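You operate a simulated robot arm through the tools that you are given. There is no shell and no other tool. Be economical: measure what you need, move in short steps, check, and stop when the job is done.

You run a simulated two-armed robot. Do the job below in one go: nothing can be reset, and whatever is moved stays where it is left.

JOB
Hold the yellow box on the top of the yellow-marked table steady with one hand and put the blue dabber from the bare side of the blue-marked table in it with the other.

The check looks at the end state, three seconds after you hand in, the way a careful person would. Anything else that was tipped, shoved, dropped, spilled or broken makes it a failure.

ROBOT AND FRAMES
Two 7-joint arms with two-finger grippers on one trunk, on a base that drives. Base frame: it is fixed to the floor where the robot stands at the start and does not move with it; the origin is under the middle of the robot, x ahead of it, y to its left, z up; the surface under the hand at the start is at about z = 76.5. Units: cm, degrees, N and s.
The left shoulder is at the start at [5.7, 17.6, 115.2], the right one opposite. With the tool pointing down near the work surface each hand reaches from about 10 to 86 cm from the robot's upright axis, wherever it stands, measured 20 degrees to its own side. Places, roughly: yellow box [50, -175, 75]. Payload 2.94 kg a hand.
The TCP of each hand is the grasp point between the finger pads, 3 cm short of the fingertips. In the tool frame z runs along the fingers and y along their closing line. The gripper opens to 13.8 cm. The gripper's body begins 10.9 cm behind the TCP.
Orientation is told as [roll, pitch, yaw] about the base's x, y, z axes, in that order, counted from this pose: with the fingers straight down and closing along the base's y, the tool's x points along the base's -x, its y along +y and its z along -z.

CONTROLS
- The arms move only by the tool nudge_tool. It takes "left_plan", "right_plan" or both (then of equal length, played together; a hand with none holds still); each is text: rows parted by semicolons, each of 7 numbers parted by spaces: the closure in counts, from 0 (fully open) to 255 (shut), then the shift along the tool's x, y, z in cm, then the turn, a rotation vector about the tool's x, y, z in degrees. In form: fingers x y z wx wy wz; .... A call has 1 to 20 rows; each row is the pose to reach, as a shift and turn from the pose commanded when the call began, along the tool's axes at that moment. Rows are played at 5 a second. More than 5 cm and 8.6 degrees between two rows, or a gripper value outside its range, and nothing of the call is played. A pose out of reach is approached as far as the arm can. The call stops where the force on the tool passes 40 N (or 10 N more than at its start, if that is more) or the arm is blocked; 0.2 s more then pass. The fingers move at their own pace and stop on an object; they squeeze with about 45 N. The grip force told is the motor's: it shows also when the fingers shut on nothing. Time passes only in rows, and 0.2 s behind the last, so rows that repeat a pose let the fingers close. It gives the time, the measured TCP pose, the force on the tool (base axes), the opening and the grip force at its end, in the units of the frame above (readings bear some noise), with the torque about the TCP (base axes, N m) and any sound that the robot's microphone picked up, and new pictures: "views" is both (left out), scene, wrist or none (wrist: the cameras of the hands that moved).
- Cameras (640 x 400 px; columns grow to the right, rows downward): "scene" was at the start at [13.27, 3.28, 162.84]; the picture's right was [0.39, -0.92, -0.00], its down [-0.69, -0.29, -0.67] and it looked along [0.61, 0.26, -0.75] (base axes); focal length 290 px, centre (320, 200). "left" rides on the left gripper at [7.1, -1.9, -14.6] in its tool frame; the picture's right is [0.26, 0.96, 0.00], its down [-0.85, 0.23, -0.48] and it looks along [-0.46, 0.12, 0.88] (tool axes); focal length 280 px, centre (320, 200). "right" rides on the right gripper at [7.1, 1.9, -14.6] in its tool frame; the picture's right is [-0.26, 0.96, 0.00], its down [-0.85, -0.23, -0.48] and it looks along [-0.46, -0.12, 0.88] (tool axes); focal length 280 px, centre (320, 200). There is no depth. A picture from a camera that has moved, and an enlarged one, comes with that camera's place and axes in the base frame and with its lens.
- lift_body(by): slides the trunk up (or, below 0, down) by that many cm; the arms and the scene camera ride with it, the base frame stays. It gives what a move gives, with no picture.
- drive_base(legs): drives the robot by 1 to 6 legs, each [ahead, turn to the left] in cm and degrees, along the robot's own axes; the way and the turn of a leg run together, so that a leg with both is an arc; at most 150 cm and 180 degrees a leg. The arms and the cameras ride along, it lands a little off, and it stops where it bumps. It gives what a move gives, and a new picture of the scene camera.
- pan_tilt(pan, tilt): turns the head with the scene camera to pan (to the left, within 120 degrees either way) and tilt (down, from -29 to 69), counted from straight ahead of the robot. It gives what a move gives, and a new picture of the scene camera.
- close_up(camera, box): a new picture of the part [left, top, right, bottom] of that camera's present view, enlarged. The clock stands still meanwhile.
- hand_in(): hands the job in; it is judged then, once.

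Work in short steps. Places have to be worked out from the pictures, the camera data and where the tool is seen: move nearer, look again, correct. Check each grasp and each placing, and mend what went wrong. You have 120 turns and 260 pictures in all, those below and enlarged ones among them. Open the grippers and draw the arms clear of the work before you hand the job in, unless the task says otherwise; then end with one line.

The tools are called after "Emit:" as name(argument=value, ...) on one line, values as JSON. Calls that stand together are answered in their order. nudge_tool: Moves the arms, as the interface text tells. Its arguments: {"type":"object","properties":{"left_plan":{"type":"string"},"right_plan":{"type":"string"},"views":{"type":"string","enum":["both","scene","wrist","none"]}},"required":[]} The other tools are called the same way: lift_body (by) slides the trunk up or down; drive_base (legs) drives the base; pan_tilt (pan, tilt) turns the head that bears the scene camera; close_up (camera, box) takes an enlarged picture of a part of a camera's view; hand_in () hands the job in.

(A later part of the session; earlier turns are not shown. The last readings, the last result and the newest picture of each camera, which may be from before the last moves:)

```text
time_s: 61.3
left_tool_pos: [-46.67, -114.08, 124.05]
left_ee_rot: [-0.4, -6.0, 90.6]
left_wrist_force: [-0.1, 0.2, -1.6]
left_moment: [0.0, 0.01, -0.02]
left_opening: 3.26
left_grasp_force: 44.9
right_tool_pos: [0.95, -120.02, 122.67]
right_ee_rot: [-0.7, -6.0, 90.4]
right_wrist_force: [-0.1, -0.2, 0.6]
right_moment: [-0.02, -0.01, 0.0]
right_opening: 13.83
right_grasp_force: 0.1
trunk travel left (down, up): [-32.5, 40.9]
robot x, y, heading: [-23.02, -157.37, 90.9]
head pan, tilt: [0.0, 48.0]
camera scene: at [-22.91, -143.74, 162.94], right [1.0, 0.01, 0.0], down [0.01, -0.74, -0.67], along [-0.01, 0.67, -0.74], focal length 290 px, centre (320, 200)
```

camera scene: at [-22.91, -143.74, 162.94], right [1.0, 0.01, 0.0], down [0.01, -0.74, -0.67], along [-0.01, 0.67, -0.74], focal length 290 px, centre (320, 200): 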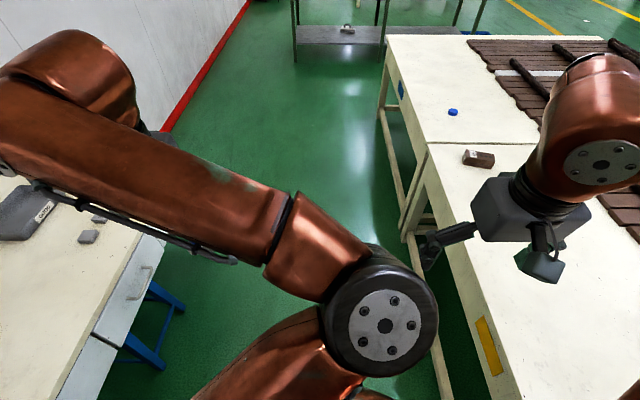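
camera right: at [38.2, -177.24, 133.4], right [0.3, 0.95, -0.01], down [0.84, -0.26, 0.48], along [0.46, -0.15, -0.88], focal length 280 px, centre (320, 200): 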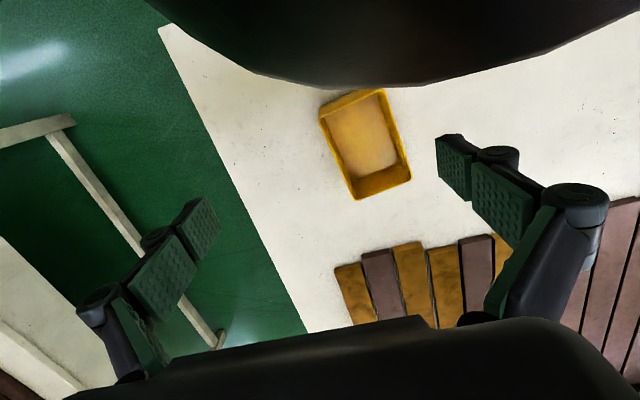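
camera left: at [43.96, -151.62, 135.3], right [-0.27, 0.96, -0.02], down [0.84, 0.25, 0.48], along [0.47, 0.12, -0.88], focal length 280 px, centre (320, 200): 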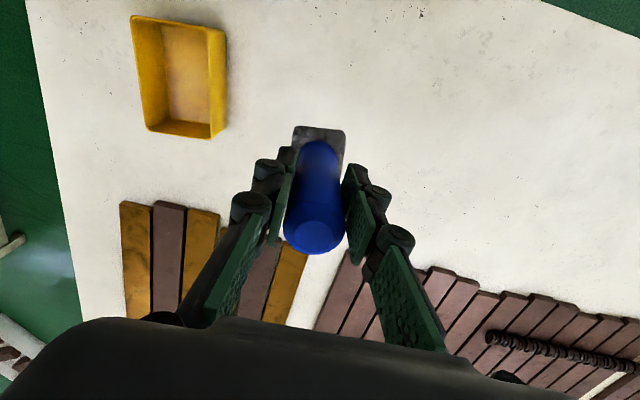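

The sideways step worked (y=-157.4). I turn back right to face the table and then go forward.

Emit:
drive_base(legs=[[0, -45], [0, -46]])

Emit:
drive_base(legs=[[10, 0], [10, 0]])

Emit:
nudge_tool(left_plan="255 0 0 0 0 0 0; 255 0 0 0 0 0 0; 255 0 0 0 0 0 0; 255 0 0 0 0 0 0; 255 0 0 0 0 0 0; 255 0 0 0 0 0 0; 255 0 0 0 0 0 0; 255 0 0 0 0 0 0", views="both")

```text
time_s: 65.8
left_tool_pos: [21.44, -134.19, 123.88]
left_ee_rot: [-0.3, -6.0, -0.4]
left_wrist_force: [0.7, 0.8, -2.0]
left_moment: [0.02, 0.03, -0.02]
left_opening: 3.23
left_grasp_force: 45.0
right_tool_pos: [14.47, -181.68, 122.47]
right_ee_rot: [-0.8, -5.8, -0.5]
right_wrist_force: [-0.5, -0.8, 0.2]
right_moment: [0.01, -0.02, -0.02]
right_opening: 13.82
right_grasp_force: 0.0
trunk travel left (down, up): [-32.5, 40.9]
robot x, y, heading: [-22.69, -157.72, -0.1]
head pan, tilt: [0.0, 48.0]
camera scene: at [-8.8, -157.46, 162.88], right [0.0, -1.0, 0.0], down [-0.74, 0.0, -0.67], along [0.67, 0.0, -0.74], focal length 290 px, centre (320, 200)
```

scene: 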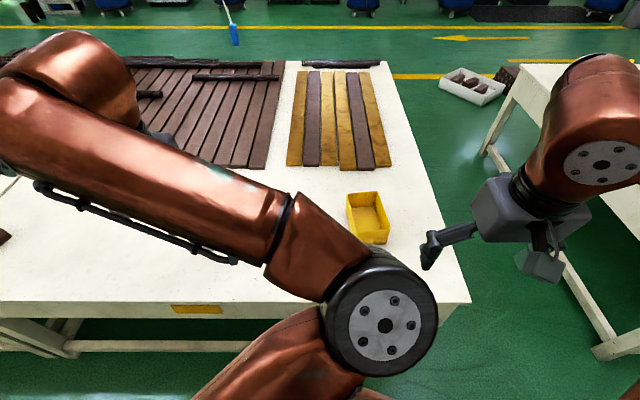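

```text
time_s: 67.7
left_tool_pos: [39.44, -134.34, 124.44]
left_ee_rot: [-0.3, -7.0, -0.3]
left_wrist_force: [-0.8, 0.0, -1.9]
left_moment: [0.02, -0.11, -0.02]
left_opening: 3.24
left_grasp_force: 44.9
right_tool_pos: [32.58, -181.72, 123.06]
right_ee_rot: [-0.7, -6.9, -0.5]
right_wrist_force: [-1.8, -0.1, -1.0]
right_moment: [-0.02, -0.12, 0.02]
right_opening: 13.8
right_grasp_force: 0.1
trunk travel left (down, up): [-32.5, 40.9]
robot x, y, heading: [-2.79, -157.47, -0.2]
head pan, tilt: [0.0, 48.0]
camera scene: at [10.25, -157.5, 162.94], right [0.0, -1.0, 0.0], down [-0.74, 0.0, -0.67], along [0.67, 0.0, -0.74], focal length 290 px, centre (320, 200)
```

scene: 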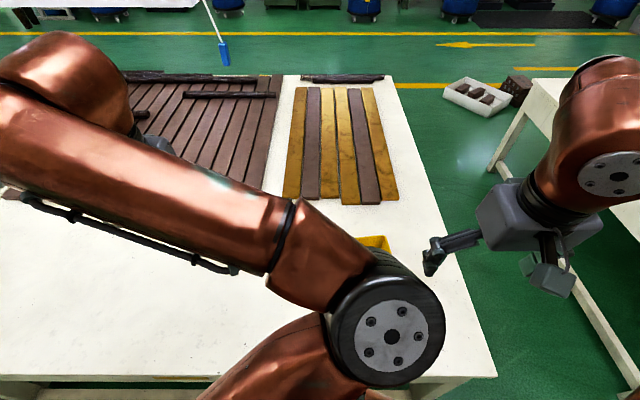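

```text
time_s: 69.5
left_tool_pos: [40.07, -134.15, 124.26]
left_ee_rot: [-0.4, -6.7, -0.3]
left_wrist_force: [-0.5, 0.1, -1.7]
left_moment: [0.02, 0.05, -0.04]
left_opening: 3.26
left_grasp_force: 45.5
right_tool_pos: [33.32, -181.86, 122.8]
right_ee_rot: [-0.8, -6.5, -0.5]
right_wrist_force: [0.1, 0.1, -0.1]
right_moment: [-0.02, 0.03, 0.02]
right_opening: 13.81
right_grasp_force: 0.0
trunk travel left (down, up): [-32.5, 40.9]
robot x, y, heading: [-2.86, -157.57, 0.2]
head pan, tilt: [0.0, 48.0]
camera scene: at [11.19, -157.46, 162.87], right [0.0, -1.0, 0.0], down [-0.74, 0.0, -0.67], along [0.67, 0.0, -0.74], focal length 290 px, centre (320, 200)
camera left: at [31.38, -136.02, 138.07], right [-0.25, 0.97, -0.04], down [0.79, 0.23, 0.57], along [0.56, 0.12, -0.82], focal length 280 px, centre (320, 200)
```

scene: 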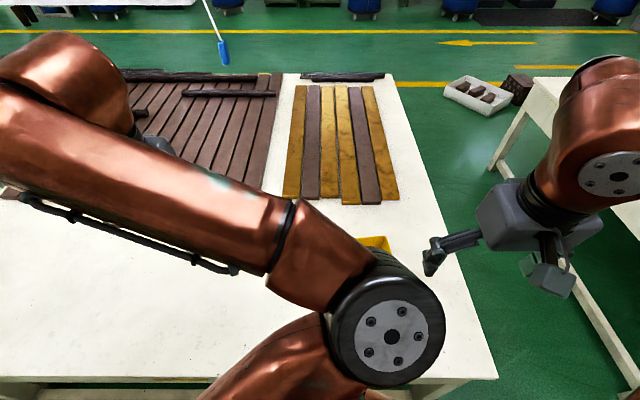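
left: 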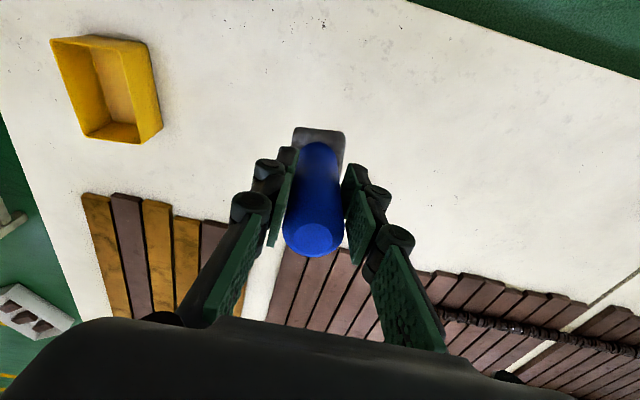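

Everything is in place: the robot is at [-3, -157.5]. I now bring the right hand level over the right of the box for a view from its camera.

Emit:
nudge_tool(right_plan="0 -3 -1.3 1.7 0.5 1.1 0; 0 -5.9 -2.7 3.4 0.7 2.2 0; 0 -8.9 -4 5 0.8 3.2 0; 0 -11.8 -5.3 6.7 0.8 4.3 0; 0 -14.8 -6.7 8.4 0.8 5.4 0; 0 -17.7 -8 10.1 0.8 6.5 0; 0 -17.7 -8 10.1 0.8 6.5 0; 0 -17.7 -8 10.1 0.8 6.5 0; 0 -17.7 -8 10.1 0.8 6.5 0")

```text
time_s: 71.5
left_tool_pos: [40.04, -134.24, 124.31]
left_ee_rot: [-0.4, -6.7, -0.3]
left_wrist_force: [0.3, 0.8, -1.2]
left_moment: [-0.01, -0.01, -0.02]
left_opening: 3.28
left_grasp_force: 45.1
right_tool_pos: [51.98, -190.21, 114.86]
right_ee_rot: [-1.6, 0.0, -0.6]
right_wrist_force: [0.9, -0.4, 0.0]
right_moment: [0.04, -0.01, 0.01]
right_opening: 13.8
right_grasp_force: 0.1
trunk travel left (down, up): [-32.5, 40.9]
robot x, y, heading: [-2.86, -157.43, -0.1]
head pan, tilt: [0.0, 48.0]
camera scene: at [11.13, -157.46, 162.88], right [0.0, -1.0, 0.0], down [-0.74, 0.0, -0.67], along [0.67, 0.0, -0.74], focal length 290 px, centre (320, 200)
camera right: at [44.94, -187.78, 129.33], right [0.27, 0.96, -0.03], down [0.85, -0.23, 0.48], along [0.46, -0.15, -0.88], focal length 280 px, centre (320, 200)
```

scene: 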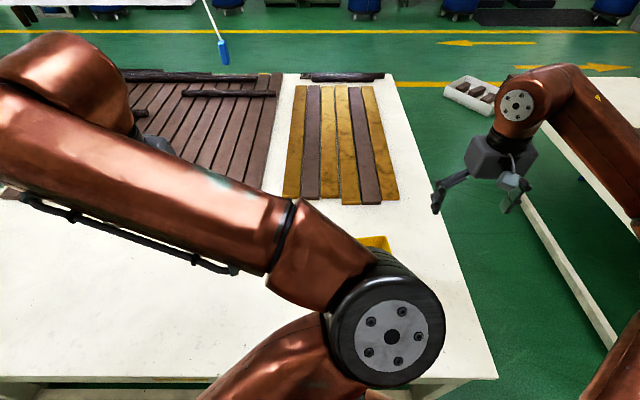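
right: 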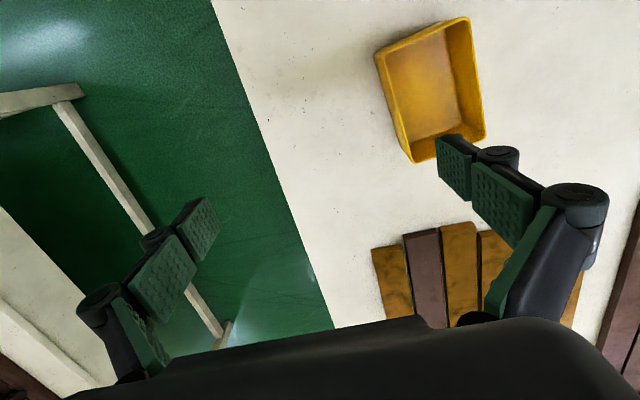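

Triangulating both wrist views gives rim height ≈85, rim corners ≈[47.4,-181.3], [46.8,-169.3], [63.8,-167.4], [64.9,-178.7]. I enlarge the box to see wall thickness and taper.

Emit:
close_up(camera="right", box=[340, 0, 532, 180])

Emit:
close_up(camera="left", box=[30, 20, 190, 160])

```text
2.22 times, centred on (436, 90) of right
camera zoom: at [44.94, -187.78, 129.33], right [0.27, 0.96, -0.03], down [0.85, -0.23, 0.48], along [0.46, -0.15, -0.88], focal length 623 px, centre (62, 444)
```

zoom: 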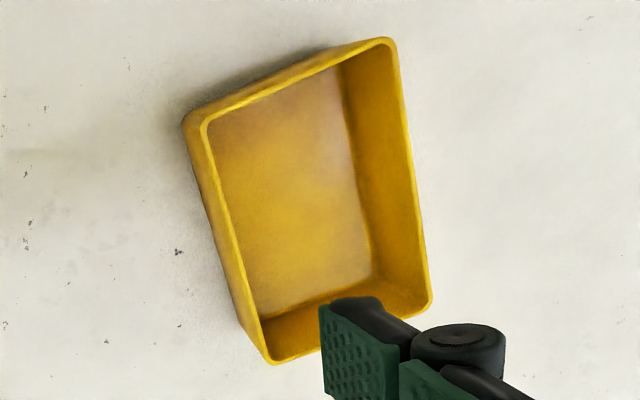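

```text
2.86 times, centred on (110, 90) of left
camera zoom: at [31.34, -136.02, 138.09], right [-0.25, 0.97, -0.04], down [0.79, 0.23, 0.57], along [0.56, 0.12, -0.82], focal length 801 px, centre (920, 514)
```

zoom: 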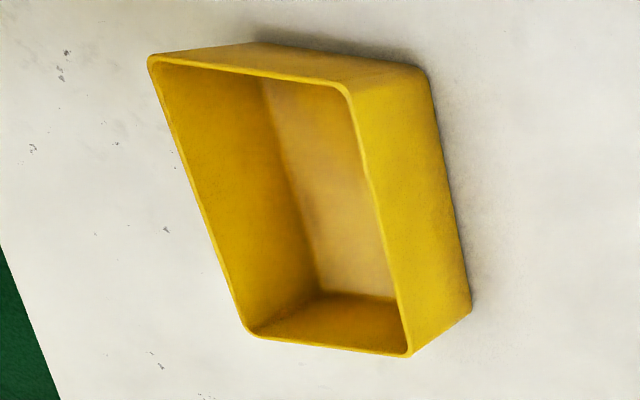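

The walls are thin and near vertical, box yaw ≈6.5°, rim ≈85.5. Plan: right hand pinches the right-hand wall near the front end, left hand yawed −90° so its camera keeps clear. First I level the left hand, bring it part way, then test the yaw.

Emit:
nudge_tool(left_plan="255 -2.9 -3.5 1.3 -0.1 1.7 0; 255 -5.7 -7 2.7 -0.2 3.4 0; 255 -8.6 -10.5 4 -0.3 5 0; 255 -11.4 -14 5.4 -0.4 6.7 0; 255 -11.4 -14 5.4 -0.4 6.7 0; 255 -11.4 -14 5.4 -0.4 6.7 0", views="none")

Emit:
nudge_tool(left_plan="255 0 0 0 0 0 8; 255 0 0 0 0 0 16; 255 0 0 0 0 0 24; 255 0 0 0 0 0 32; 255 0 0 0 0 0 40; 255 0 0 0 0 0 48; 255 0 0 0 0 0 56; 255 0 0 0 0 0 64; 255 0 0 0 0 0 72; 255 0 0 0 0 0 80; 255 0 0 0 0 0 80; 255 0 0 0 0 0 80")

```text
time_s: 72.9
left_tool_pos: [52.37, -148.26, 120.31]
left_ee_rot: [0.1, 0.1, -0.3]
left_wrist_force: [0.6, -0.1, -1.8]
left_moment: [-0.02, 0.07, 0.01]
left_opening: 3.24
left_grasp_force: 45.1
right_tool_pos: [52.11, -190.33, 114.76]
right_ee_rot: [-1.6, 0.0, -0.6]
right_wrist_force: [0.7, -0.3, 0.0]
right_moment: [-0.01, -0.02, 0.01]
right_opening: 13.79
right_grasp_force: 0.1
trunk travel left (down, up): [-32.5, 40.9]
robot x, y, heading: [-2.66, -157.5, 0.2]
head pan, tilt: [0.0, 48.0]
```

```text
time_s: 75.5
left_tool_pos: [52.1, -148.33, 120.28]
left_ee_rot: [0.0, 0.0, -80.3]
left_wrist_force: [0.6, -0.1, -1.2]
left_moment: [0.0, 0.03, 0.03]
left_opening: 3.26
left_grasp_force: 44.8
right_tool_pos: [52.13, -190.22, 114.76]
right_ee_rot: [-1.6, 0.0, -0.7]
right_wrist_force: [-1.5, 0.0, 0.2]
right_moment: [0.01, -0.02, 0.0]
right_opening: 13.79
right_grasp_force: 0.0
trunk travel left (down, up): [-32.5, 40.9]
robot x, y, heading: [-2.62, -157.27, 0.3]
head pan, tilt: [0.0, 48.0]
camera scene: at [11.18, -157.48, 162.88], right [0.0, -1.0, 0.0], down [-0.74, 0.0, -0.67], along [0.67, 0.0, -0.74], focal length 290 px, centre (320, 200)
camera left: at [48.92, -141.64, 135.05], right [0.91, 0.42, 0.0], down [0.37, -0.8, 0.48], along [0.2, -0.43, -0.88], focal length 280 px, centre (320, 200)
```

scene: 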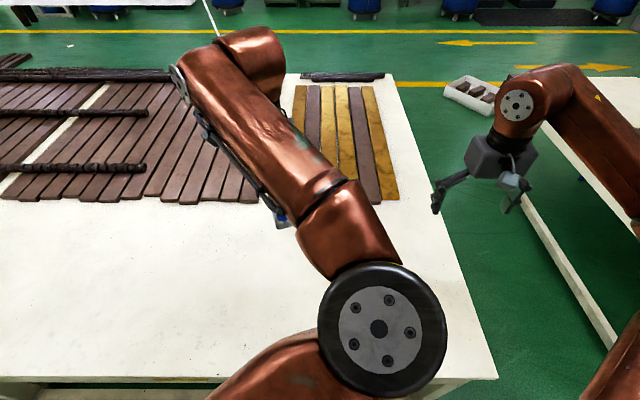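
left: 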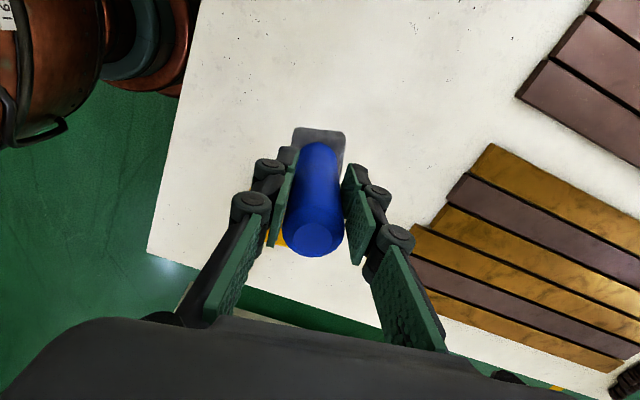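

The yaw of −80° works easily. Now the right hand goes to hover over the right-hand wall near its front end, turned to the box's yaw and part closed.

Emit:
nudge_tool(right_plan="140 0.3 2.1 3.3 -0.3 0 -1.4; 140 0.6 4.2 6.6 -0.6 0 -2.8; 140 0.9 6.4 9.9 -1 0 -4.3; 140 1.2 8.5 13.2 -1.3 0 -5.7; 140 1.5 10.6 16.5 -1.6 0 -7.1; 140 1.5 10.6 16.5 -1.6 0 -7.1; 140 1.5 10.6 16.5 -1.6 0 -7.1; 140 1.5 10.6 16.5 -1.6 0 -7.1; 140 1.5 10.6 16.5 -1.6 0 -7.1")

```text
time_s: 77.5
left_tool_pos: [51.98, -148.22, 120.28]
left_ee_rot: [0.0, 0.0, -80.3]
left_wrist_force: [-0.4, 0.5, -1.4]
left_moment: [0.01, 0.04, 0.01]
left_opening: 3.24
left_grasp_force: 45.1
right_tool_pos: [50.74, -179.95, 97.97]
right_ee_rot: [0.0, 0.1, 6.5]
right_wrist_force: [0.1, -0.3, -0.8]
right_moment: [0.02, 0.02, 0.01]
right_opening: 6.23
right_grasp_force: 0.1
trunk travel left (down, up): [-32.5, 40.9]
robot x, y, heading: [-2.88, -157.24, 0.3]
head pan, tilt: [0.0, 48.0]
camera scene: at [11.19, -157.46, 162.87], right [0.0, -1.0, 0.0], down [-0.74, 0.0, -0.67], along [0.67, 0.0, -0.74], focal length 290 px, centre (320, 200)
camera right: at [43.45, -178.83, 112.56], right [0.15, 0.99, 0.0], down [0.87, -0.13, 0.47], along [0.47, -0.07, -0.88], focal length 280 px, centre (320, 200)
```

scene: 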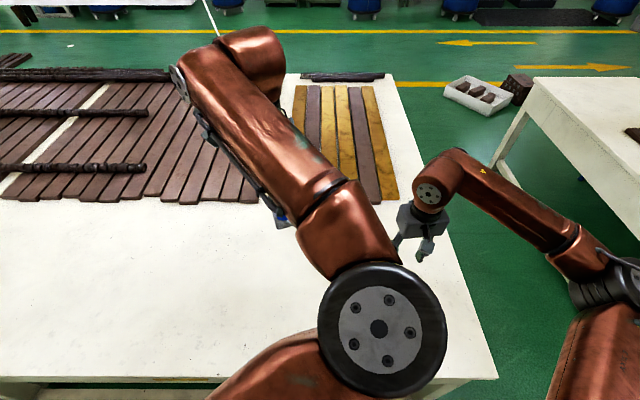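
right: 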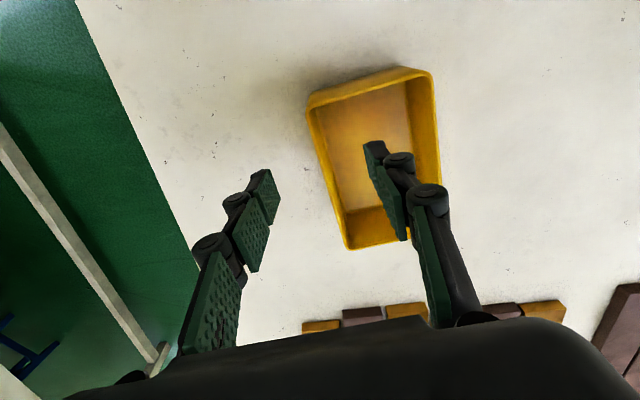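

The corner predictions match ([48.1,-180.7], [64.8,-178.6]), so the wall lies midway between the fingers. I lower to z≈84.8, watching the force.

Emit:
nudge_tool(right_plan="140 0 0 3 0 0 0; 140 0 0 6 0 0 0; 140 0 0 9 0 0 0; 140 0 0 11 0 0 0; 140 0 0 12.3 0 0 0; 140 0 0 13.2 0 0 0; 140 0 0 13.2 0 0 0", views="wrist")

```text
time_s: 79.1
left_tool_pos: [51.94, -148.18, 120.39]
left_ee_rot: [0.1, 0.0, -80.3]
left_wrist_force: [0.1, -0.6, -1.7]
left_moment: [0.0, 0.01, 0.03]
left_opening: 3.25
left_grasp_force: 45.0
right_tool_pos: [50.37, -179.98, 84.94]
right_ee_rot: [0.0, 0.1, 6.5]
right_wrist_force: [-0.1, 0.9, -0.5]
right_moment: [0.0, 0.01, -0.01]
right_opening: 6.23
right_grasp_force: 0.1
trunk travel left (down, up): [-32.5, 40.9]
robot x, y, heading: [-2.69, -157.46, 0.1]
head pan, tilt: [0.0, 48.0]
camera right: at [43.2, -178.86, 99.55], right [0.15, 0.99, 0.0], down [0.87, -0.13, 0.47], along [0.47, -0.07, -0.88], focal length 280 px, centre (320, 200)
```

right: 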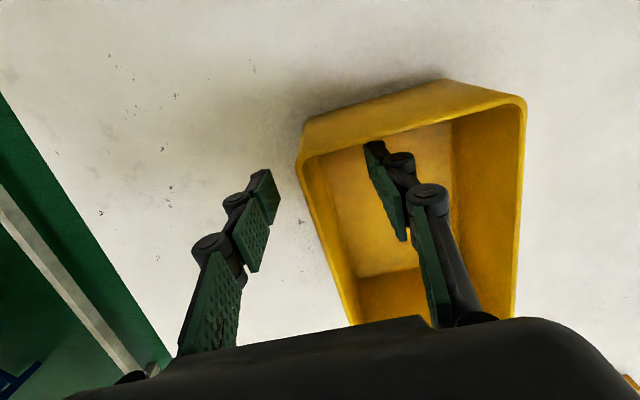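

Both fingers straddle the wall without contact. I close slowly with a 0.25 cm shift outward so both pads meet the wall together.

Emit:
nudge_tool(right_plan="165 0 -0.25 0 0 0 0; 185 0 -0.25 0 0 0 0; 200 0 -0.25 0 0 0 0; 215 0 -0.25 0 0 0 0; 225 0 -0.25 0 0 0 0; 235 0 -0.25 0 0 0 0; 240 0 -0.25 0 0 0 0; 245 0 -0.25 0 0 0 0; 250 0 -0.25 0 0 0 0; 255 0 -0.25 0 0 0 0; 255 0 -0.25 0 0 0 0; 255 0 -0.25 0 0 0 0", views="wrist")

```text
time_s: 81.7
left_tool_pos: [51.97, -148.31, 120.33]
left_ee_rot: [0.1, 0.0, -80.2]
left_wrist_force: [0.3, 0.4, -0.9]
left_moment: [0.0, -0.02, 0.02]
left_opening: 3.25
left_grasp_force: 45.0
right_tool_pos: [50.6, -180.22, 84.98]
right_ee_rot: [0.0, 0.1, 6.5]
right_wrist_force: [-0.6, -0.3, 0.0]
right_moment: [0.02, -0.04, -0.03]
right_opening: 0.61
right_grasp_force: 31.8
trunk travel left (down, up): [-32.5, 40.9]
robot x, y, heading: [-2.77, -157.26, -0.3]
head pan, tilt: [0.0, 48.0]
camera right: at [43.31, -179.07, 99.57], right [0.15, 0.99, 0.0], down [0.87, -0.13, 0.47], along [0.47, -0.07, -0.88], focal length 280 px, centre (320, 200)
```

right: 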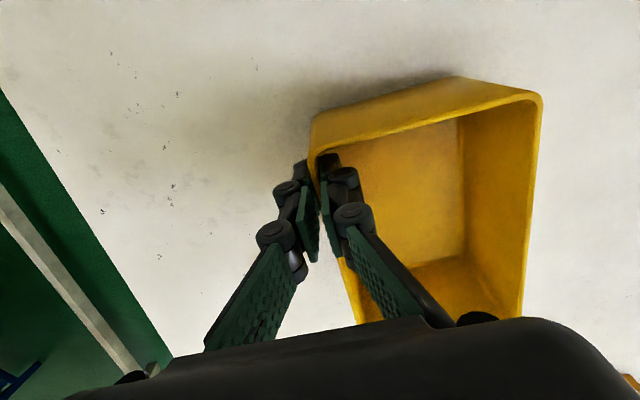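

The wall is gripped (0.6 cm, 32 N) and the box hasn't shifted noticeably. Now I carry the dabber high over the far half of the box, turning the left hand on to −115° so the two gripper bodies stay apart.

Emit:
nudge_tool(left_plan="255 -3.6 0.4 0.3 0 0 5; 255 -7.2 0.9 0.6 0 0 10; 255 -10.8 1.3 0.9 0 0 15; 255 -14.4 1.7 1.1 0 0 20; 255 -18 2.2 1.4 0 0 25; 255 -21.6 2.6 1.7 0 0 30; 255 -25.2 3.1 2 0 0 35; 255 -25.2 3.1 2 0 0 35; 255 -25.2 3.1 2 0 0 35")

```text
time_s: 83.7
left_tool_pos: [59.35, -172.69, 118.34]
left_ee_rot: [0.1, 0.0, -115.2]
left_wrist_force: [-0.5, -0.5, -1.4]
left_moment: [0.0, 0.03, -0.02]
left_opening: 3.23
left_grasp_force: 45.3
right_tool_pos: [50.63, -180.19, 84.97]
right_ee_rot: [0.1, 0.0, 6.5]
right_wrist_force: [1.0, 1.0, -0.5]
right_moment: [-0.02, 0.1, 0.01]
right_opening: 0.59
right_grasp_force: 32.5
trunk travel left (down, up): [-32.5, 40.9]
robot x, y, heading: [-2.69, -157.6, 0.1]
head pan, tilt: [0.0, 48.0]
camera scene: at [11.2, -157.53, 162.88], right [0.0, -1.0, 0.0], down [-0.74, 0.0, -0.67], along [0.67, 0.0, -0.74], focal length 290 px, centre (320, 200)
camera left: at [60.61, -165.48, 133.05], right [0.98, -0.18, 0.0], down [-0.15, -0.87, 0.48], along [-0.08, -0.47, -0.88], focal length 280 px, centre (320, 200)
```

scene: 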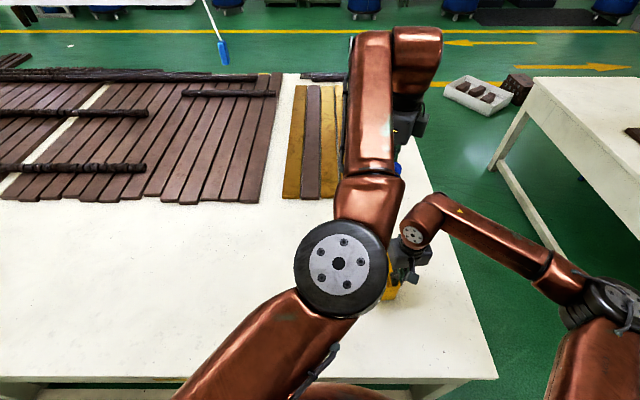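
left: 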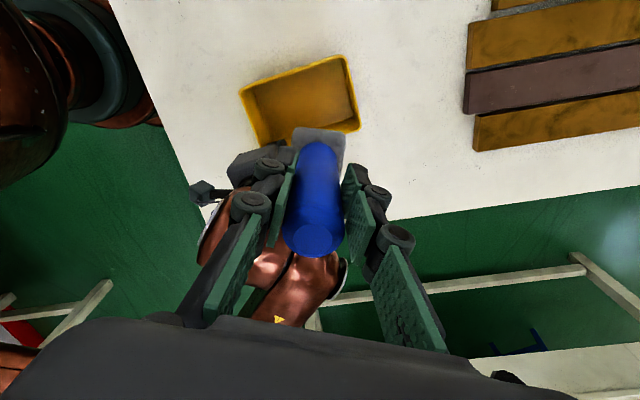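

All clear; I lower the dabber to z≈101 first, its pad still above the rim, and check alignment.

Emit:
nudge_tool(left_plan="255 0 0 3.5 0 0 0; 255 0 0 7 0 0 0; 255 0 0 10.5 0 0 0; 255 0 0 14 0 0 0; 255 0 0 17 0 0 0; 255 0 0 17 0 0 0; 255 0 0 17 0 0 0")

```text
time_s: 85.3
left_tool_pos: [62.04, -173.29, 102.22]
left_ee_rot: [-0.1, 0.0, -115.3]
left_wrist_force: [0.8, -0.5, -1.1]
left_moment: [0.02, -0.02, -0.01]
left_opening: 3.27
left_grasp_force: 45.2
left hand out of reach, approached as far as the arm can: row 3, 4, 5, 6, 7
right_tool_pos: [50.52, -180.23, 84.86]
right_ee_rot: [0.1, 0.1, 6.5]
right_wrist_force: [-0.4, -1.3, 0.9]
right_moment: [-0.02, 0.03, -0.02]
right_opening: 0.58
right_grasp_force: 32.3
trunk travel left (down, up): [-32.5, 40.9]
robot x, y, heading: [-2.66, -157.26, 0.3]
head pan, tilt: [0.0, 48.0]
camera scene: at [11.19, -157.52, 162.88], right [0.0, -1.0, 0.0], down [-0.74, 0.0, -0.67], along [0.67, 0.0, -0.74], focal length 290 px, centre (320, 200)
camera left: at [63.3, -166.02, 116.88], right [0.98, -0.18, 0.0], down [-0.15, -0.87, 0.48], along [-0.09, -0.47, -0.88], focal length 280 px, centre (320, 200)
```

scene: 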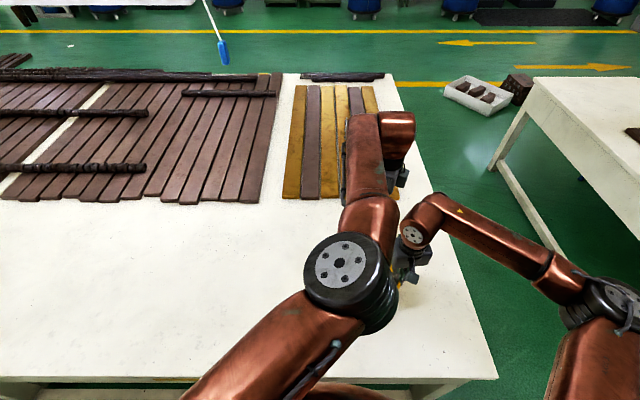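
left: 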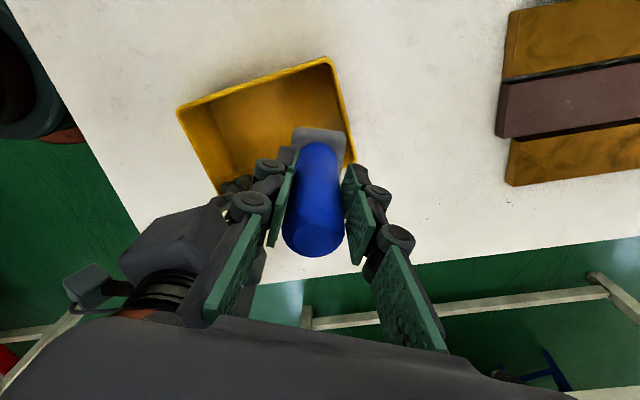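

The arm reached a limit at that yaw and drifted to x=62. I rise a little, ease the yaw back toward −90° and lower again.

Emit:
nudge_tool(left_plan="255 0 0 -3 0 0 0; 255 0 0 -7 0 0 0; 255 0 0 -9 0 0 -6; 255 0 0 -9 0 0 -13; 255 0 0 -9 0 0 -20; 255 0 0 -9 0 0 -26; 255 0 0 -6 0 0 -26; 255 0 0 -3 0 0 -26; 255 0 0 0 0 0 -26; 255 0 0 0 0 0 -26; 255 0 0 0 0 0 -26")

```text
time_s: 87.7
left_tool_pos: [62.07, -173.09, 102.09]
left_ee_rot: [-0.1, 0.0, -89.2]
left_wrist_force: [0.6, 0.2, -1.0]
left_moment: [0.0, -0.02, 0.0]
left_opening: 3.23
left_grasp_force: 45.3
right_tool_pos: [50.59, -180.23, 85.13]
right_ee_rot: [0.1, 0.2, 6.5]
right_wrist_force: [-0.4, 0.0, 0.4]
right_moment: [-0.01, 0.0, -0.04]
right_opening: 0.6
right_grasp_force: 32.7
trunk travel left (down, up): [-32.5, 40.9]
robot x, y, heading: [-2.91, -157.34, -0.1]
head pan, tilt: [0.0, 48.0]
camera scene: at [11.2, -157.52, 162.88], right [0.0, -1.0, 0.0], down [-0.74, 0.0, -0.67], along [0.67, 0.0, -0.74], focal length 290 px, centre (320, 200)
camera left: at [60.03, -166.14, 116.82], right [0.96, 0.27, 0.0], down [0.24, -0.85, 0.48], along [0.13, -0.46, -0.88], focal length 280 px, centre (320, 200)
```

scene: 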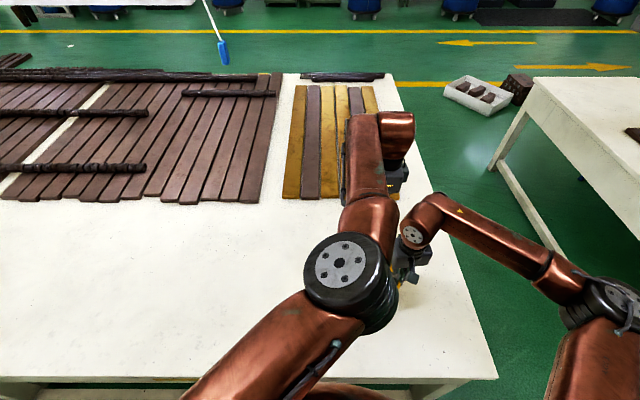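
left: 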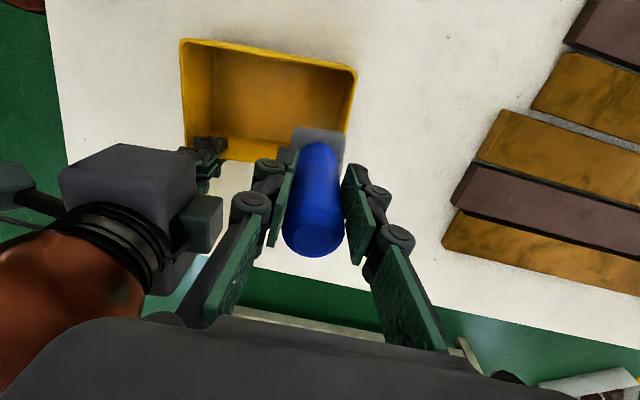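

The limit depends on the wrist's place, not the yaw. I test a tilt of 12° (wrist leaning away from the robot, the dabber's pad swinging back over the box) at this height.

Emit:
nudge_tool(left_plan="255 0 0.5 -1 3 0 0; 255 0 1.1 -1 6 0 0; 255 0 1.6 -1 9 0 0; 255 0 2.2 -1 12 0 0; 255 0 2.2 0 12 0 0; 255 0 2.2 0 12 0 0; 255 0 2.2 0 12 0 0", views="wrist")

```text
time_s: 89.3
left_tool_pos: [62.11, -171.53, 102.19]
left_ee_rot: [-12.0, -0.1, -89.3]
left_wrist_force: [0.4, -0.1, -1.0]
left_moment: [0.02, -0.03, 0.0]
left_opening: 3.22
left_grasp_force: 44.6
left hand out of reach, approached as far as the arm can: row 3, 4, 5, 6, 7
right_tool_pos: [50.63, -180.23, 84.95]
right_ee_rot: [0.1, 0.0, 6.5]
right_wrist_force: [-0.5, 0.0, 1.4]
right_moment: [0.04, -0.13, 0.01]
right_opening: 0.6
right_grasp_force: 32.0
trunk travel left (down, up): [-32.5, 40.9]
robot x, y, heading: [-2.95, -157.2, -0.3]
head pan, tilt: [0.0, 48.0]
camera left: at [63.24, -164.53, 116.99], right [0.94, 0.27, -0.2], down [0.33, -0.84, 0.42], along [-0.06, -0.46, -0.89], focal length 280 px, centre (320, 200)
```

left: 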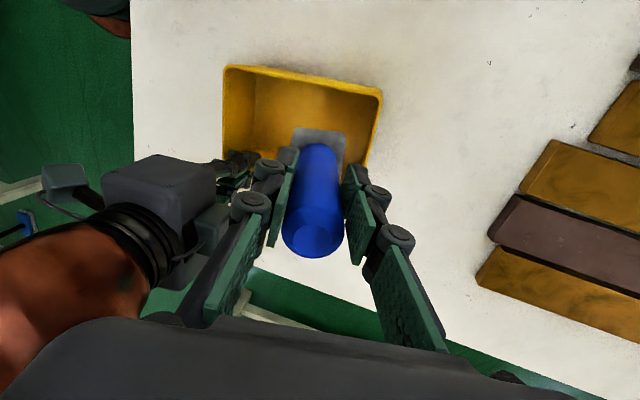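

With tilt the x is reached but y drifts about 1 cm left. I lower a bit more with a −y correction to see how the drift behaves, staying above the rim.

Emit:
nudge_tool(left_plan="255 -0.5 0 1 1 0 0; 255 -1 0 2 2 0 0; 255 -1.5 0 3 3 0 0; 255 -1.5 0 4 4 0 0; 255 -1.5 0 4 4 0 0; 255 -1.5 0 4 4 0 0", views="wrist")

```text
time_s: 90.7
left_tool_pos: [60.79, -171.77, 98.14]
left_ee_rot: [-16.0, 0.0, -89.2]
left_wrist_force: [-0.1, 0.3, -2.3]
left_moment: [-0.01, 0.07, 0.0]
left_opening: 3.23
left_grasp_force: 45.2
left hand out of reach, approached as far as the arm can: row 1, 2, 3, 4, 5, 6
right_tool_pos: [50.72, -180.03, 85.02]
right_ee_rot: [-0.2, 0.2, 6.5]
right_wrist_force: [-1.6, 0.5, 3.1]
right_moment: [-0.01, -0.51, -0.03]
right_opening: 0.62
right_grasp_force: 32.1
trunk travel left (down, up): [-32.5, 40.9]
robot x, y, heading: [-2.63, -157.29, -0.1]
head pan, tilt: [0.0, 48.0]
camera left: at [62.91, -164.66, 112.88], right [0.92, 0.27, -0.27], down [0.36, -0.84, 0.4], along [-0.12, -0.46, -0.88], focal length 280 px, centre (320, 200)
```

left: 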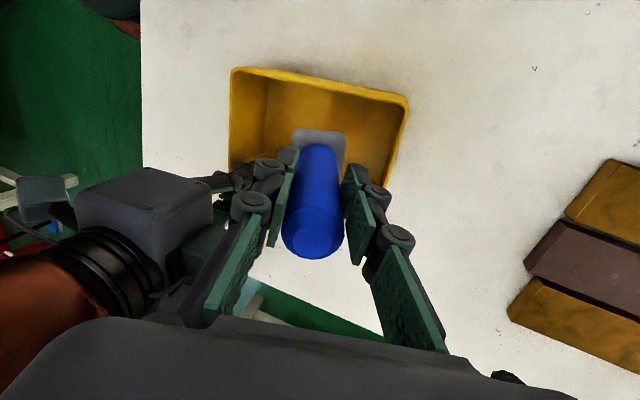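

The left knuckles are close to the right gripper in this tilted pose, so I back out upward, undo the tilt, and try coming in from the left at low height instead.

Emit:
nudge_tool(left_plan="255 0.5 0 -3 0 0 0; 255 1 0 -6.5 0 0 0; 255 1.5 0 -10 -2 0 0; 255 1.5 0 -13 -6 0 0; 255 1.5 0 -14 -11 0 0; 255 1.5 0 -14 -16 0 0; 255 4 0 -14 -16 0 0; 255 8 0 -14 -16 0 0; 255 12 0 -14 -16 0 0; 255 16 0 -14 -16 0 0; 255 18 0 -14 -16 0 0; 255 18 0 -14 -16 0 0; 255 18 0 -14 -16 0 0", views="none")

```text
time_s: 93.5
left_tool_pos: [64.3, -153.98, 111.61]
left_ee_rot: [0.0, 0.0, -89.3]
left_wrist_force: [0.1, 0.3, -1.5]
left_moment: [0.02, -0.03, 0.0]
left_opening: 3.27
left_grasp_force: 45.1
left hand out of reach, approached as far as the arm can: row 1, 2, 3, 4, 5
right_tool_pos: [50.47, -180.15, 85.09]
right_ee_rot: [0.0, 0.1, 6.5]
right_wrist_force: [-0.2, -0.7, -0.4]
right_moment: [-0.04, 0.13, 0.01]
right_opening: 0.59
right_grasp_force: 32.2
trunk travel left (down, up): [-32.5, 40.9]
robot x, y, heading: [-2.6, -157.91, -0.1]
head pan, tilt: [0.0, 48.0]
```

Now at [64.3, -154]. I lower here to z≈98 (pad 11 cm above the bare table) and see if this spot is reachable.

Emit:
nudge_tool(left_plan="255 0 -1 3.5 0 0 0; 255 0 -2 7 0 0 0; 255 0 -3 10.5 0 0 0; 255 0 -4 13.5 0 0 0; 255 0 -4 13.5 0 0 0; 255 0 -4 13.5 0 0 0", views="scene")

```text
time_s: 94.9
left_tool_pos: [60.95, -153.9, 98.38]
left_ee_rot: [-0.1, -0.1, -89.3]
left_wrist_force: [0.2, -0.7, -1.1]
left_moment: [0.06, 0.03, 0.03]
left_opening: 3.25
left_grasp_force: 45.1
left hand out of reach, approached as far as the arm can: row 4, 5, 6
right_tool_pos: [50.48, -180.24, 85.07]
right_ee_rot: [0.0, 0.1, 6.5]
right_wrist_force: [0.0, -0.9, 0.3]
right_moment: [0.0, 0.03, 0.01]
right_opening: 0.61
right_grasp_force: 32.4
trunk travel left (down, up): [-32.5, 40.9]
robot x, y, heading: [-2.84, -157.75, 0.1]
head pan, tilt: [0.0, 48.0]
camera scene: at [11.2, -157.48, 162.87], right [0.0, -1.0, 0.0], down [-0.74, 0.0, -0.67], along [0.67, 0.0, -0.74], focal length 290 px, centre (320, 200)
```

scene: 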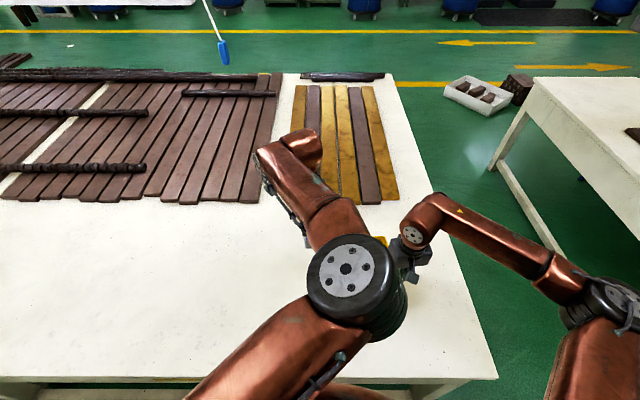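

The left arm, in its present bend, cannot come close in when low; standing ~9 cm further back should fix that. I let go of the box, raise both hands, and back off.

Emit:
nudge_tool(right_plan="225 0 0 0 0 0 0; 200 0 0 0 0 0 0; 170 0 0 0 0 0 0; 140 0 0 0 0 0 0; 140 0 0 0 0 0 0; 140 0 0 0 0 0 0; 140 0 0 -3 0 0 0; 140 0 0 -7 0 0 0; 140 0 0 -11 0 0 0; 140 0 0 -15 0 0 0; 140 0 0 -19 0 0 0; 140 0 0 -23 0 0 0; 140 0 -3 -25 0 0 0; 140 0 -6 -27 0 0 0; 140 0 -6 -27 0 0 0", left_plan="255 0 0 0 0 0 0; 255 0 0 0 0 0 0; 255 0 0 0 0 0 0; 255 0 0 0 0 0 0; 255 0 0 -3 0 0 0; 255 0 0 -6 0 0 0; 255 2 0 -9 0 0 0; 255 4 0 -12 0 0 0; 255 6 0 -15 0 0 0; 255 8 0 -18 0 0 0; 255 10 0 -20 0 0 0; 255 10 0 -20 0 0 0; 255 10 0 -20 0 0 0; 255 10 0 -20 0 0 0; 255 10 0 -20 0 0 0", views="wrist")

Emit:
drive_base(legs=[[-5, 0]])

Emit:
nudge_tool(left_plan="255 0 0 0 0 0 0; 255 0 0 0 0 0 0; 255 0 0 0 0 0 0; 255 0 0 0 0 0 0; 255 0 0 0 0 0 0; 255 0 0 0 0 0 0; 255 0 0 0 0 0 0; 255 0 0 0 0 0 0", views="none")

Emit:
drive_base(legs=[[-5, 0]])

```text
time_s: 98.1
left_tool_pos: [60.86, -143.75, 118.34]
left_ee_rot: [0.1, -0.1, -89.3]
left_wrist_force: [0.0, -0.1, -1.8]
left_moment: [0.0, 0.03, 0.03]
left_opening: 3.27
left_grasp_force: 45.2
right_tool_pos: [51.37, -186.09, 112.18]
right_ee_rot: [-0.1, 0.0, 6.4]
right_wrist_force: [-0.1, 0.4, 0.1]
right_moment: [0.01, 0.0, 0.02]
right_opening: 6.2
right_grasp_force: 0.0
trunk travel left (down, up): [-32.5, 40.9]
robot x, y, heading: [-2.4, -157.51, 0.0]
head pan, tilt: [0.0, 48.0]
camera right: at [44.13, -185.02, 126.68], right [0.15, 0.99, 0.0], down [0.87, -0.13, 0.47], along [0.47, -0.07, -0.88], focal length 280 px, centre (320, 200)
camera left: at [58.84, -136.77, 133.06], right [0.96, 0.27, 0.0], down [0.24, -0.85, 0.48], along [0.13, -0.46, -0.88], focal length 280 px, centre (320, 200)
```

right: 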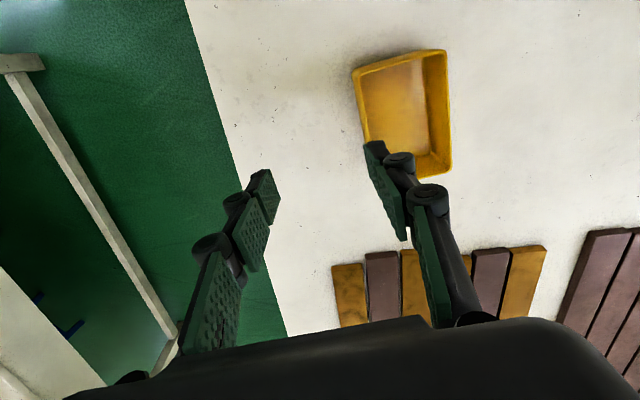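
left: 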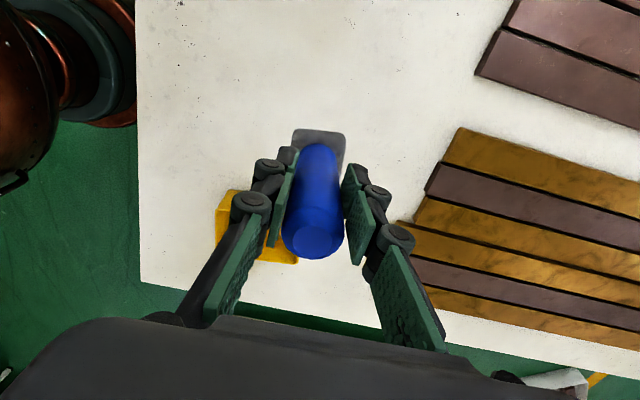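

```text
time_s: 99.0
left_tool_pos: [57.33, -143.77, 117.78]
left_ee_rot: [-0.8, -0.1, -89.2]
left_wrist_force: [0.4, 0.3, -1.9]
left_moment: [-0.09, 0.01, -0.02]
left_opening: 3.25
left_grasp_force: 45.4
right_tool_pos: [47.82, -186.1, 111.64]
right_ee_rot: [0.1, 0.8, 6.5]
right_wrist_force: [-0.5, 0.7, 0.8]
right_moment: [-0.04, -0.01, -0.01]
right_opening: 6.23
right_grasp_force: 0.0
trunk travel left (down, up): [-32.5, 40.9]
robot x, y, heading: [-7.41, -157.49, -0.2]
head pan, tilt: [0.0, 48.0]
camera scene: at [8.51, -157.43, 162.83], right [0.0, -1.0, 0.0], down [-0.75, 0.0, -0.66], along [0.66, 0.0, -0.75], focal length 290 px, centre (320, 200)
```

scene: 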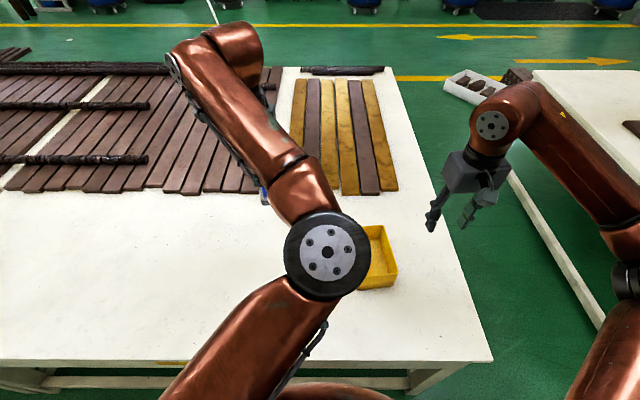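

```text
time_s: 100.8
left_tool_pos: [56.21, -143.83, 118.09]
left_ee_rot: [-0.2, -0.1, -89.4]
left_wrist_force: [0.4, -0.1, -1.9]
left_moment: [0.01, 0.04, 0.01]
left_opening: 3.25
left_grasp_force: 44.6
right_tool_pos: [46.72, -186.28, 111.95]
right_ee_rot: [0.1, 0.3, 6.6]
right_wrist_force: [0.2, -0.2, 0.5]
right_moment: [-0.01, 0.01, -0.02]
right_opening: 6.23
right_grasp_force: 0.0
trunk travel left (down, up): [-32.5, 40.9]
robot x, y, heading: [-7.93, -157.19, 0.3]
head pan, tilt: [0.0, 48.0]
```

```text
time_s: 101.8
left_tool_pos: [52.14, -143.79, 117.78]
left_ee_rot: [-0.9, -0.1, -89.3]
left_wrist_force: [0.7, 0.7, -0.8]
left_moment: [-0.05, -0.03, 0.04]
left_opening: 3.24
left_grasp_force: 44.5
right_tool_pos: [42.53, -186.13, 111.65]
right_ee_rot: [0.2, 0.9, 6.5]
right_wrist_force: [0.6, 0.9, 0.3]
right_moment: [-0.04, -0.01, -0.03]
right_opening: 6.23
right_grasp_force: 0.1
trunk travel left (down, up): [-32.5, 40.9]
robot x, y, heading: [-12.69, -157.21, 0.1]
head pan, tilt: [0.0, 48.0]
camera scene: at [3.89, -157.44, 162.83], right [0.0, -1.0, 0.0], down [-0.75, 0.0, -0.66], along [0.66, 0.0, -0.75], focal length 290 px, centre (320, 200)
```

scene: 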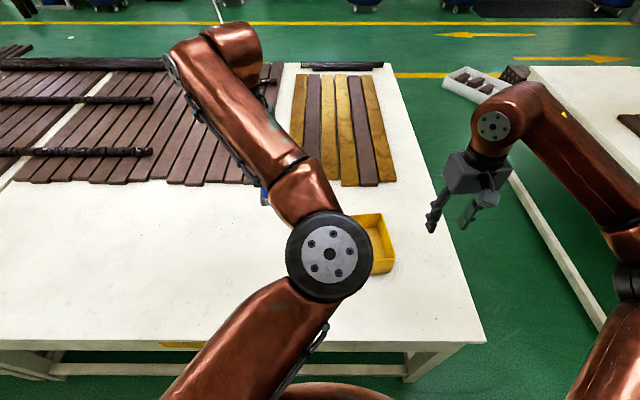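

The box is where it was and the robot stands at x≈-12.7. I test the left hand's reach over the box again: across at height, then down to z≈101 (pad above the rim).

Emit:
nudge_tool(left_plan="255 -4 1.2 0 0 0 0; 255 -8 2.4 0 0 0 0; 255 -12 3.5 0 0 0 0; 255 -16 4.7 0 0 0 0; 255 -20 5.9 0 0 0 0; 255 -24 7 0 0 0 0; 255 -28.7 8.4 0 0 0 0; 255 -28.7 8.4 4 0 0 0; 255 -28.7 8.4 8 0 0 0; 255 -28.7 8.4 12 0 0 0; 255 -28.7 8.4 16.5 0 0 0; 255 -28.7 8.4 16.5 0 0 0; 255 -28.7 8.4 16.5 0 0 0", views="both")

```text
time_s: 104.6
left_tool_pos: [57.56, -171.28, 101.9]
left_ee_rot: [0.2, 0.0, -89.4]
left_wrist_force: [-0.4, -0.5, -1.3]
left_moment: [0.03, -0.06, 0.03]
left_opening: 3.24
left_grasp_force: 44.8
left hand out of reach, approached as far as the arm can: row 6, 7, 8, 9, 10, 11, 12, 13
right_tool_pos: [40.51, -186.17, 112.32]
right_ee_rot: [0.1, -0.2, 6.5]
right_wrist_force: [-0.1, -0.1, -0.9]
right_moment: [0.04, -0.04, -0.01]
right_opening: 6.22
right_grasp_force: 0.1
trunk travel left (down, up): [-32.5, 40.9]
robot x, y, heading: [-12.68, -157.48, -0.1]
head pan, tilt: [0.0, 48.0]
camera scene: at [0.97, -157.54, 162.9], right [0.0, -1.0, 0.0], down [-0.74, 0.0, -0.67], along [0.67, 0.0, -0.74], focal length 290 px, centre (320, 200)
camera left: at [55.44, -164.32, 116.59], right [0.96, 0.27, 0.0], down [0.24, -0.85, 0.48], along [0.13, -0.46, -0.88], focal length 280 px, centre (320, 200)
```

scene: 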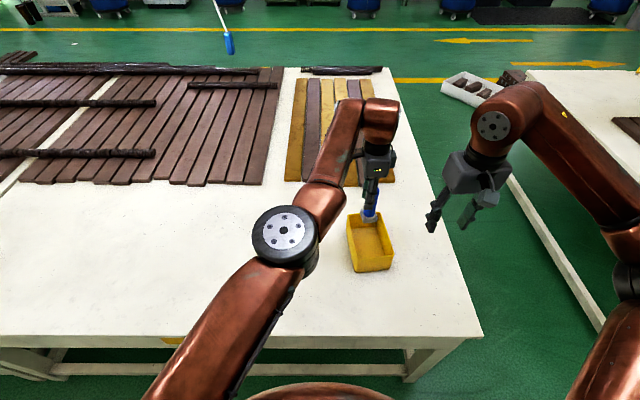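
left: 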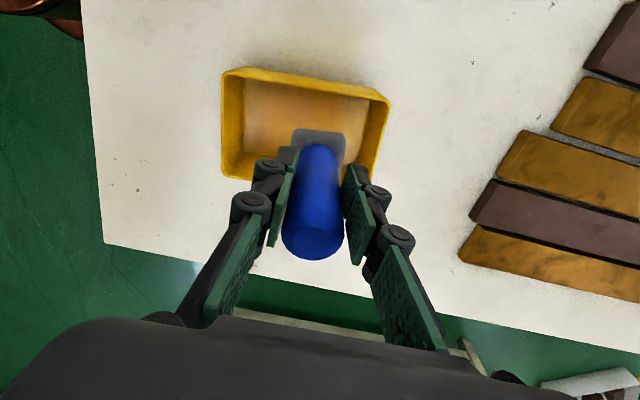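

Now the hand is at the outer edge of its reach (the scene shows everything nicely). A stance about 3.5 cm nearer should sit in the workable window; I raise the hand a bit and go forward.

Emit:
nudge_tool(left_plan="255 0 0 -4 0 0 0; 255 0 -3 -8 0 0 0; 255 0 -3 -8 0 0 0", views="none")

Emit:
drive_base(legs=[[4, 0]])

Emit:
nudge_tool(left_plan="255 0 0 0 0 0 0; 255 0 0 0 0 0 0; 255 0 0 0 0 0 0; 255 0 0 0 0 0 0; 255 0 0 0 0 0 0; 255 0 0 0 0 0 0; 255 0 0 0 0 0 0; 255 0 0 0 0 0 0; 255 0 0 0 0 0 0; 255 0 0 0 0 0 0; 255 0 0 0 0 0 0", views="none")

```text
time_s: 105.4
left_tool_pos: [54.7, -171.38, 109.64]
left_ee_rot: [-0.1, -0.1, -89.3]
left_wrist_force: [-0.5, 0.5, -1.4]
left_moment: [0.01, 0.03, 0.03]
left_opening: 3.24
left_grasp_force: 45.2
left hand out of reach, approached as far as the arm can: row 1
right_tool_pos: [40.83, -186.08, 112.17]
right_ee_rot: [0.2, 0.1, 6.5]
right_wrist_force: [0.4, -0.5, 0.6]
right_moment: [0.02, 0.0, 0.02]
right_opening: 6.23
right_grasp_force: 0.1
trunk travel left (down, up): [-32.5, 40.9]
robot x, y, heading: [-12.6, -157.38, 0.3]
head pan, tilt: [0.0, 48.0]
```

```text
time_s: 106.8
left_tool_pos: [74.86, -161.03, 139.01]
left_ee_rot: [16.3, -32.1, -57.6]
left_wrist_force: [9.5, 4.4, -10.4]
left_moment: [0.23, 0.1, 0.19]
left_opening: 3.24
left_grasp_force: 45.2
right_tool_pos: [36.1, -188.24, 115.36]
right_ee_rot: [0.8, -4.0, 2.7]
right_wrist_force: [0.3, 0.6, 0.8]
right_moment: [-0.13, 0.04, -0.03]
right_opening: 6.25
right_grasp_force: 0.1
trunk travel left (down, up): [-32.5, 40.9]
robot x, y, heading: [-9.26, -157.57, -0.0]
head pan, tilt: [0.0, 48.0]
stopped in leg 1: the robot was blocked; the commanded pose is now the measured one
camera scene: at [13.19, -159.89, 163.05], right [0.0, -1.0, -0.02], down [-0.78, 0.01, -0.63], along [0.63, 0.01, -0.78], focal length 290 px, centre (320, 200)
```

scene: 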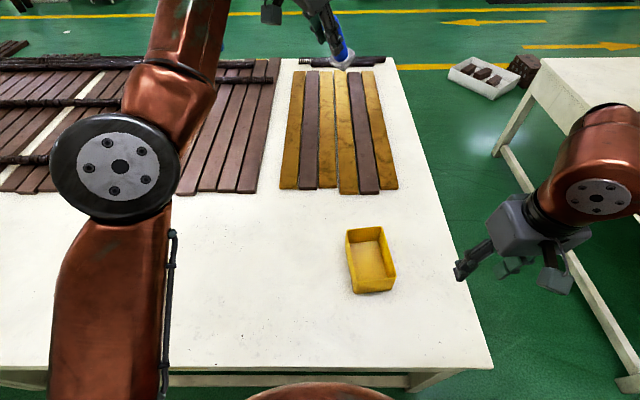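

```text
time_s: 107.2
left_tool_pos: [67.57, -150.75, 152.16]
left_ee_rot: [19.9, -45.9, -51.6]
left_wrist_force: [-2.0, -9.4, 0.0]
left_moment: [1.03, -0.06, 1.26]
left_opening: 3.25
left_grasp_force: 44.9
right_tool_pos: [27.96, -183.65, 117.72]
right_ee_rot: [-2.5, -8.0, 5.1]
right_wrist_force: [2.0, 6.5, 0.6]
right_moment: [-0.75, 0.26, -0.08]
right_opening: 6.21
right_grasp_force: 0.1
trunk travel left (down, up): [-32.5, 40.9]
robot x, y, heading: [-8.58, -157.66, 0.5]
head pan, tilt: [0.0, 48.0]
stopped in row 1 (left hand): the arm was blocked; the commanded pose is now the measured one
```

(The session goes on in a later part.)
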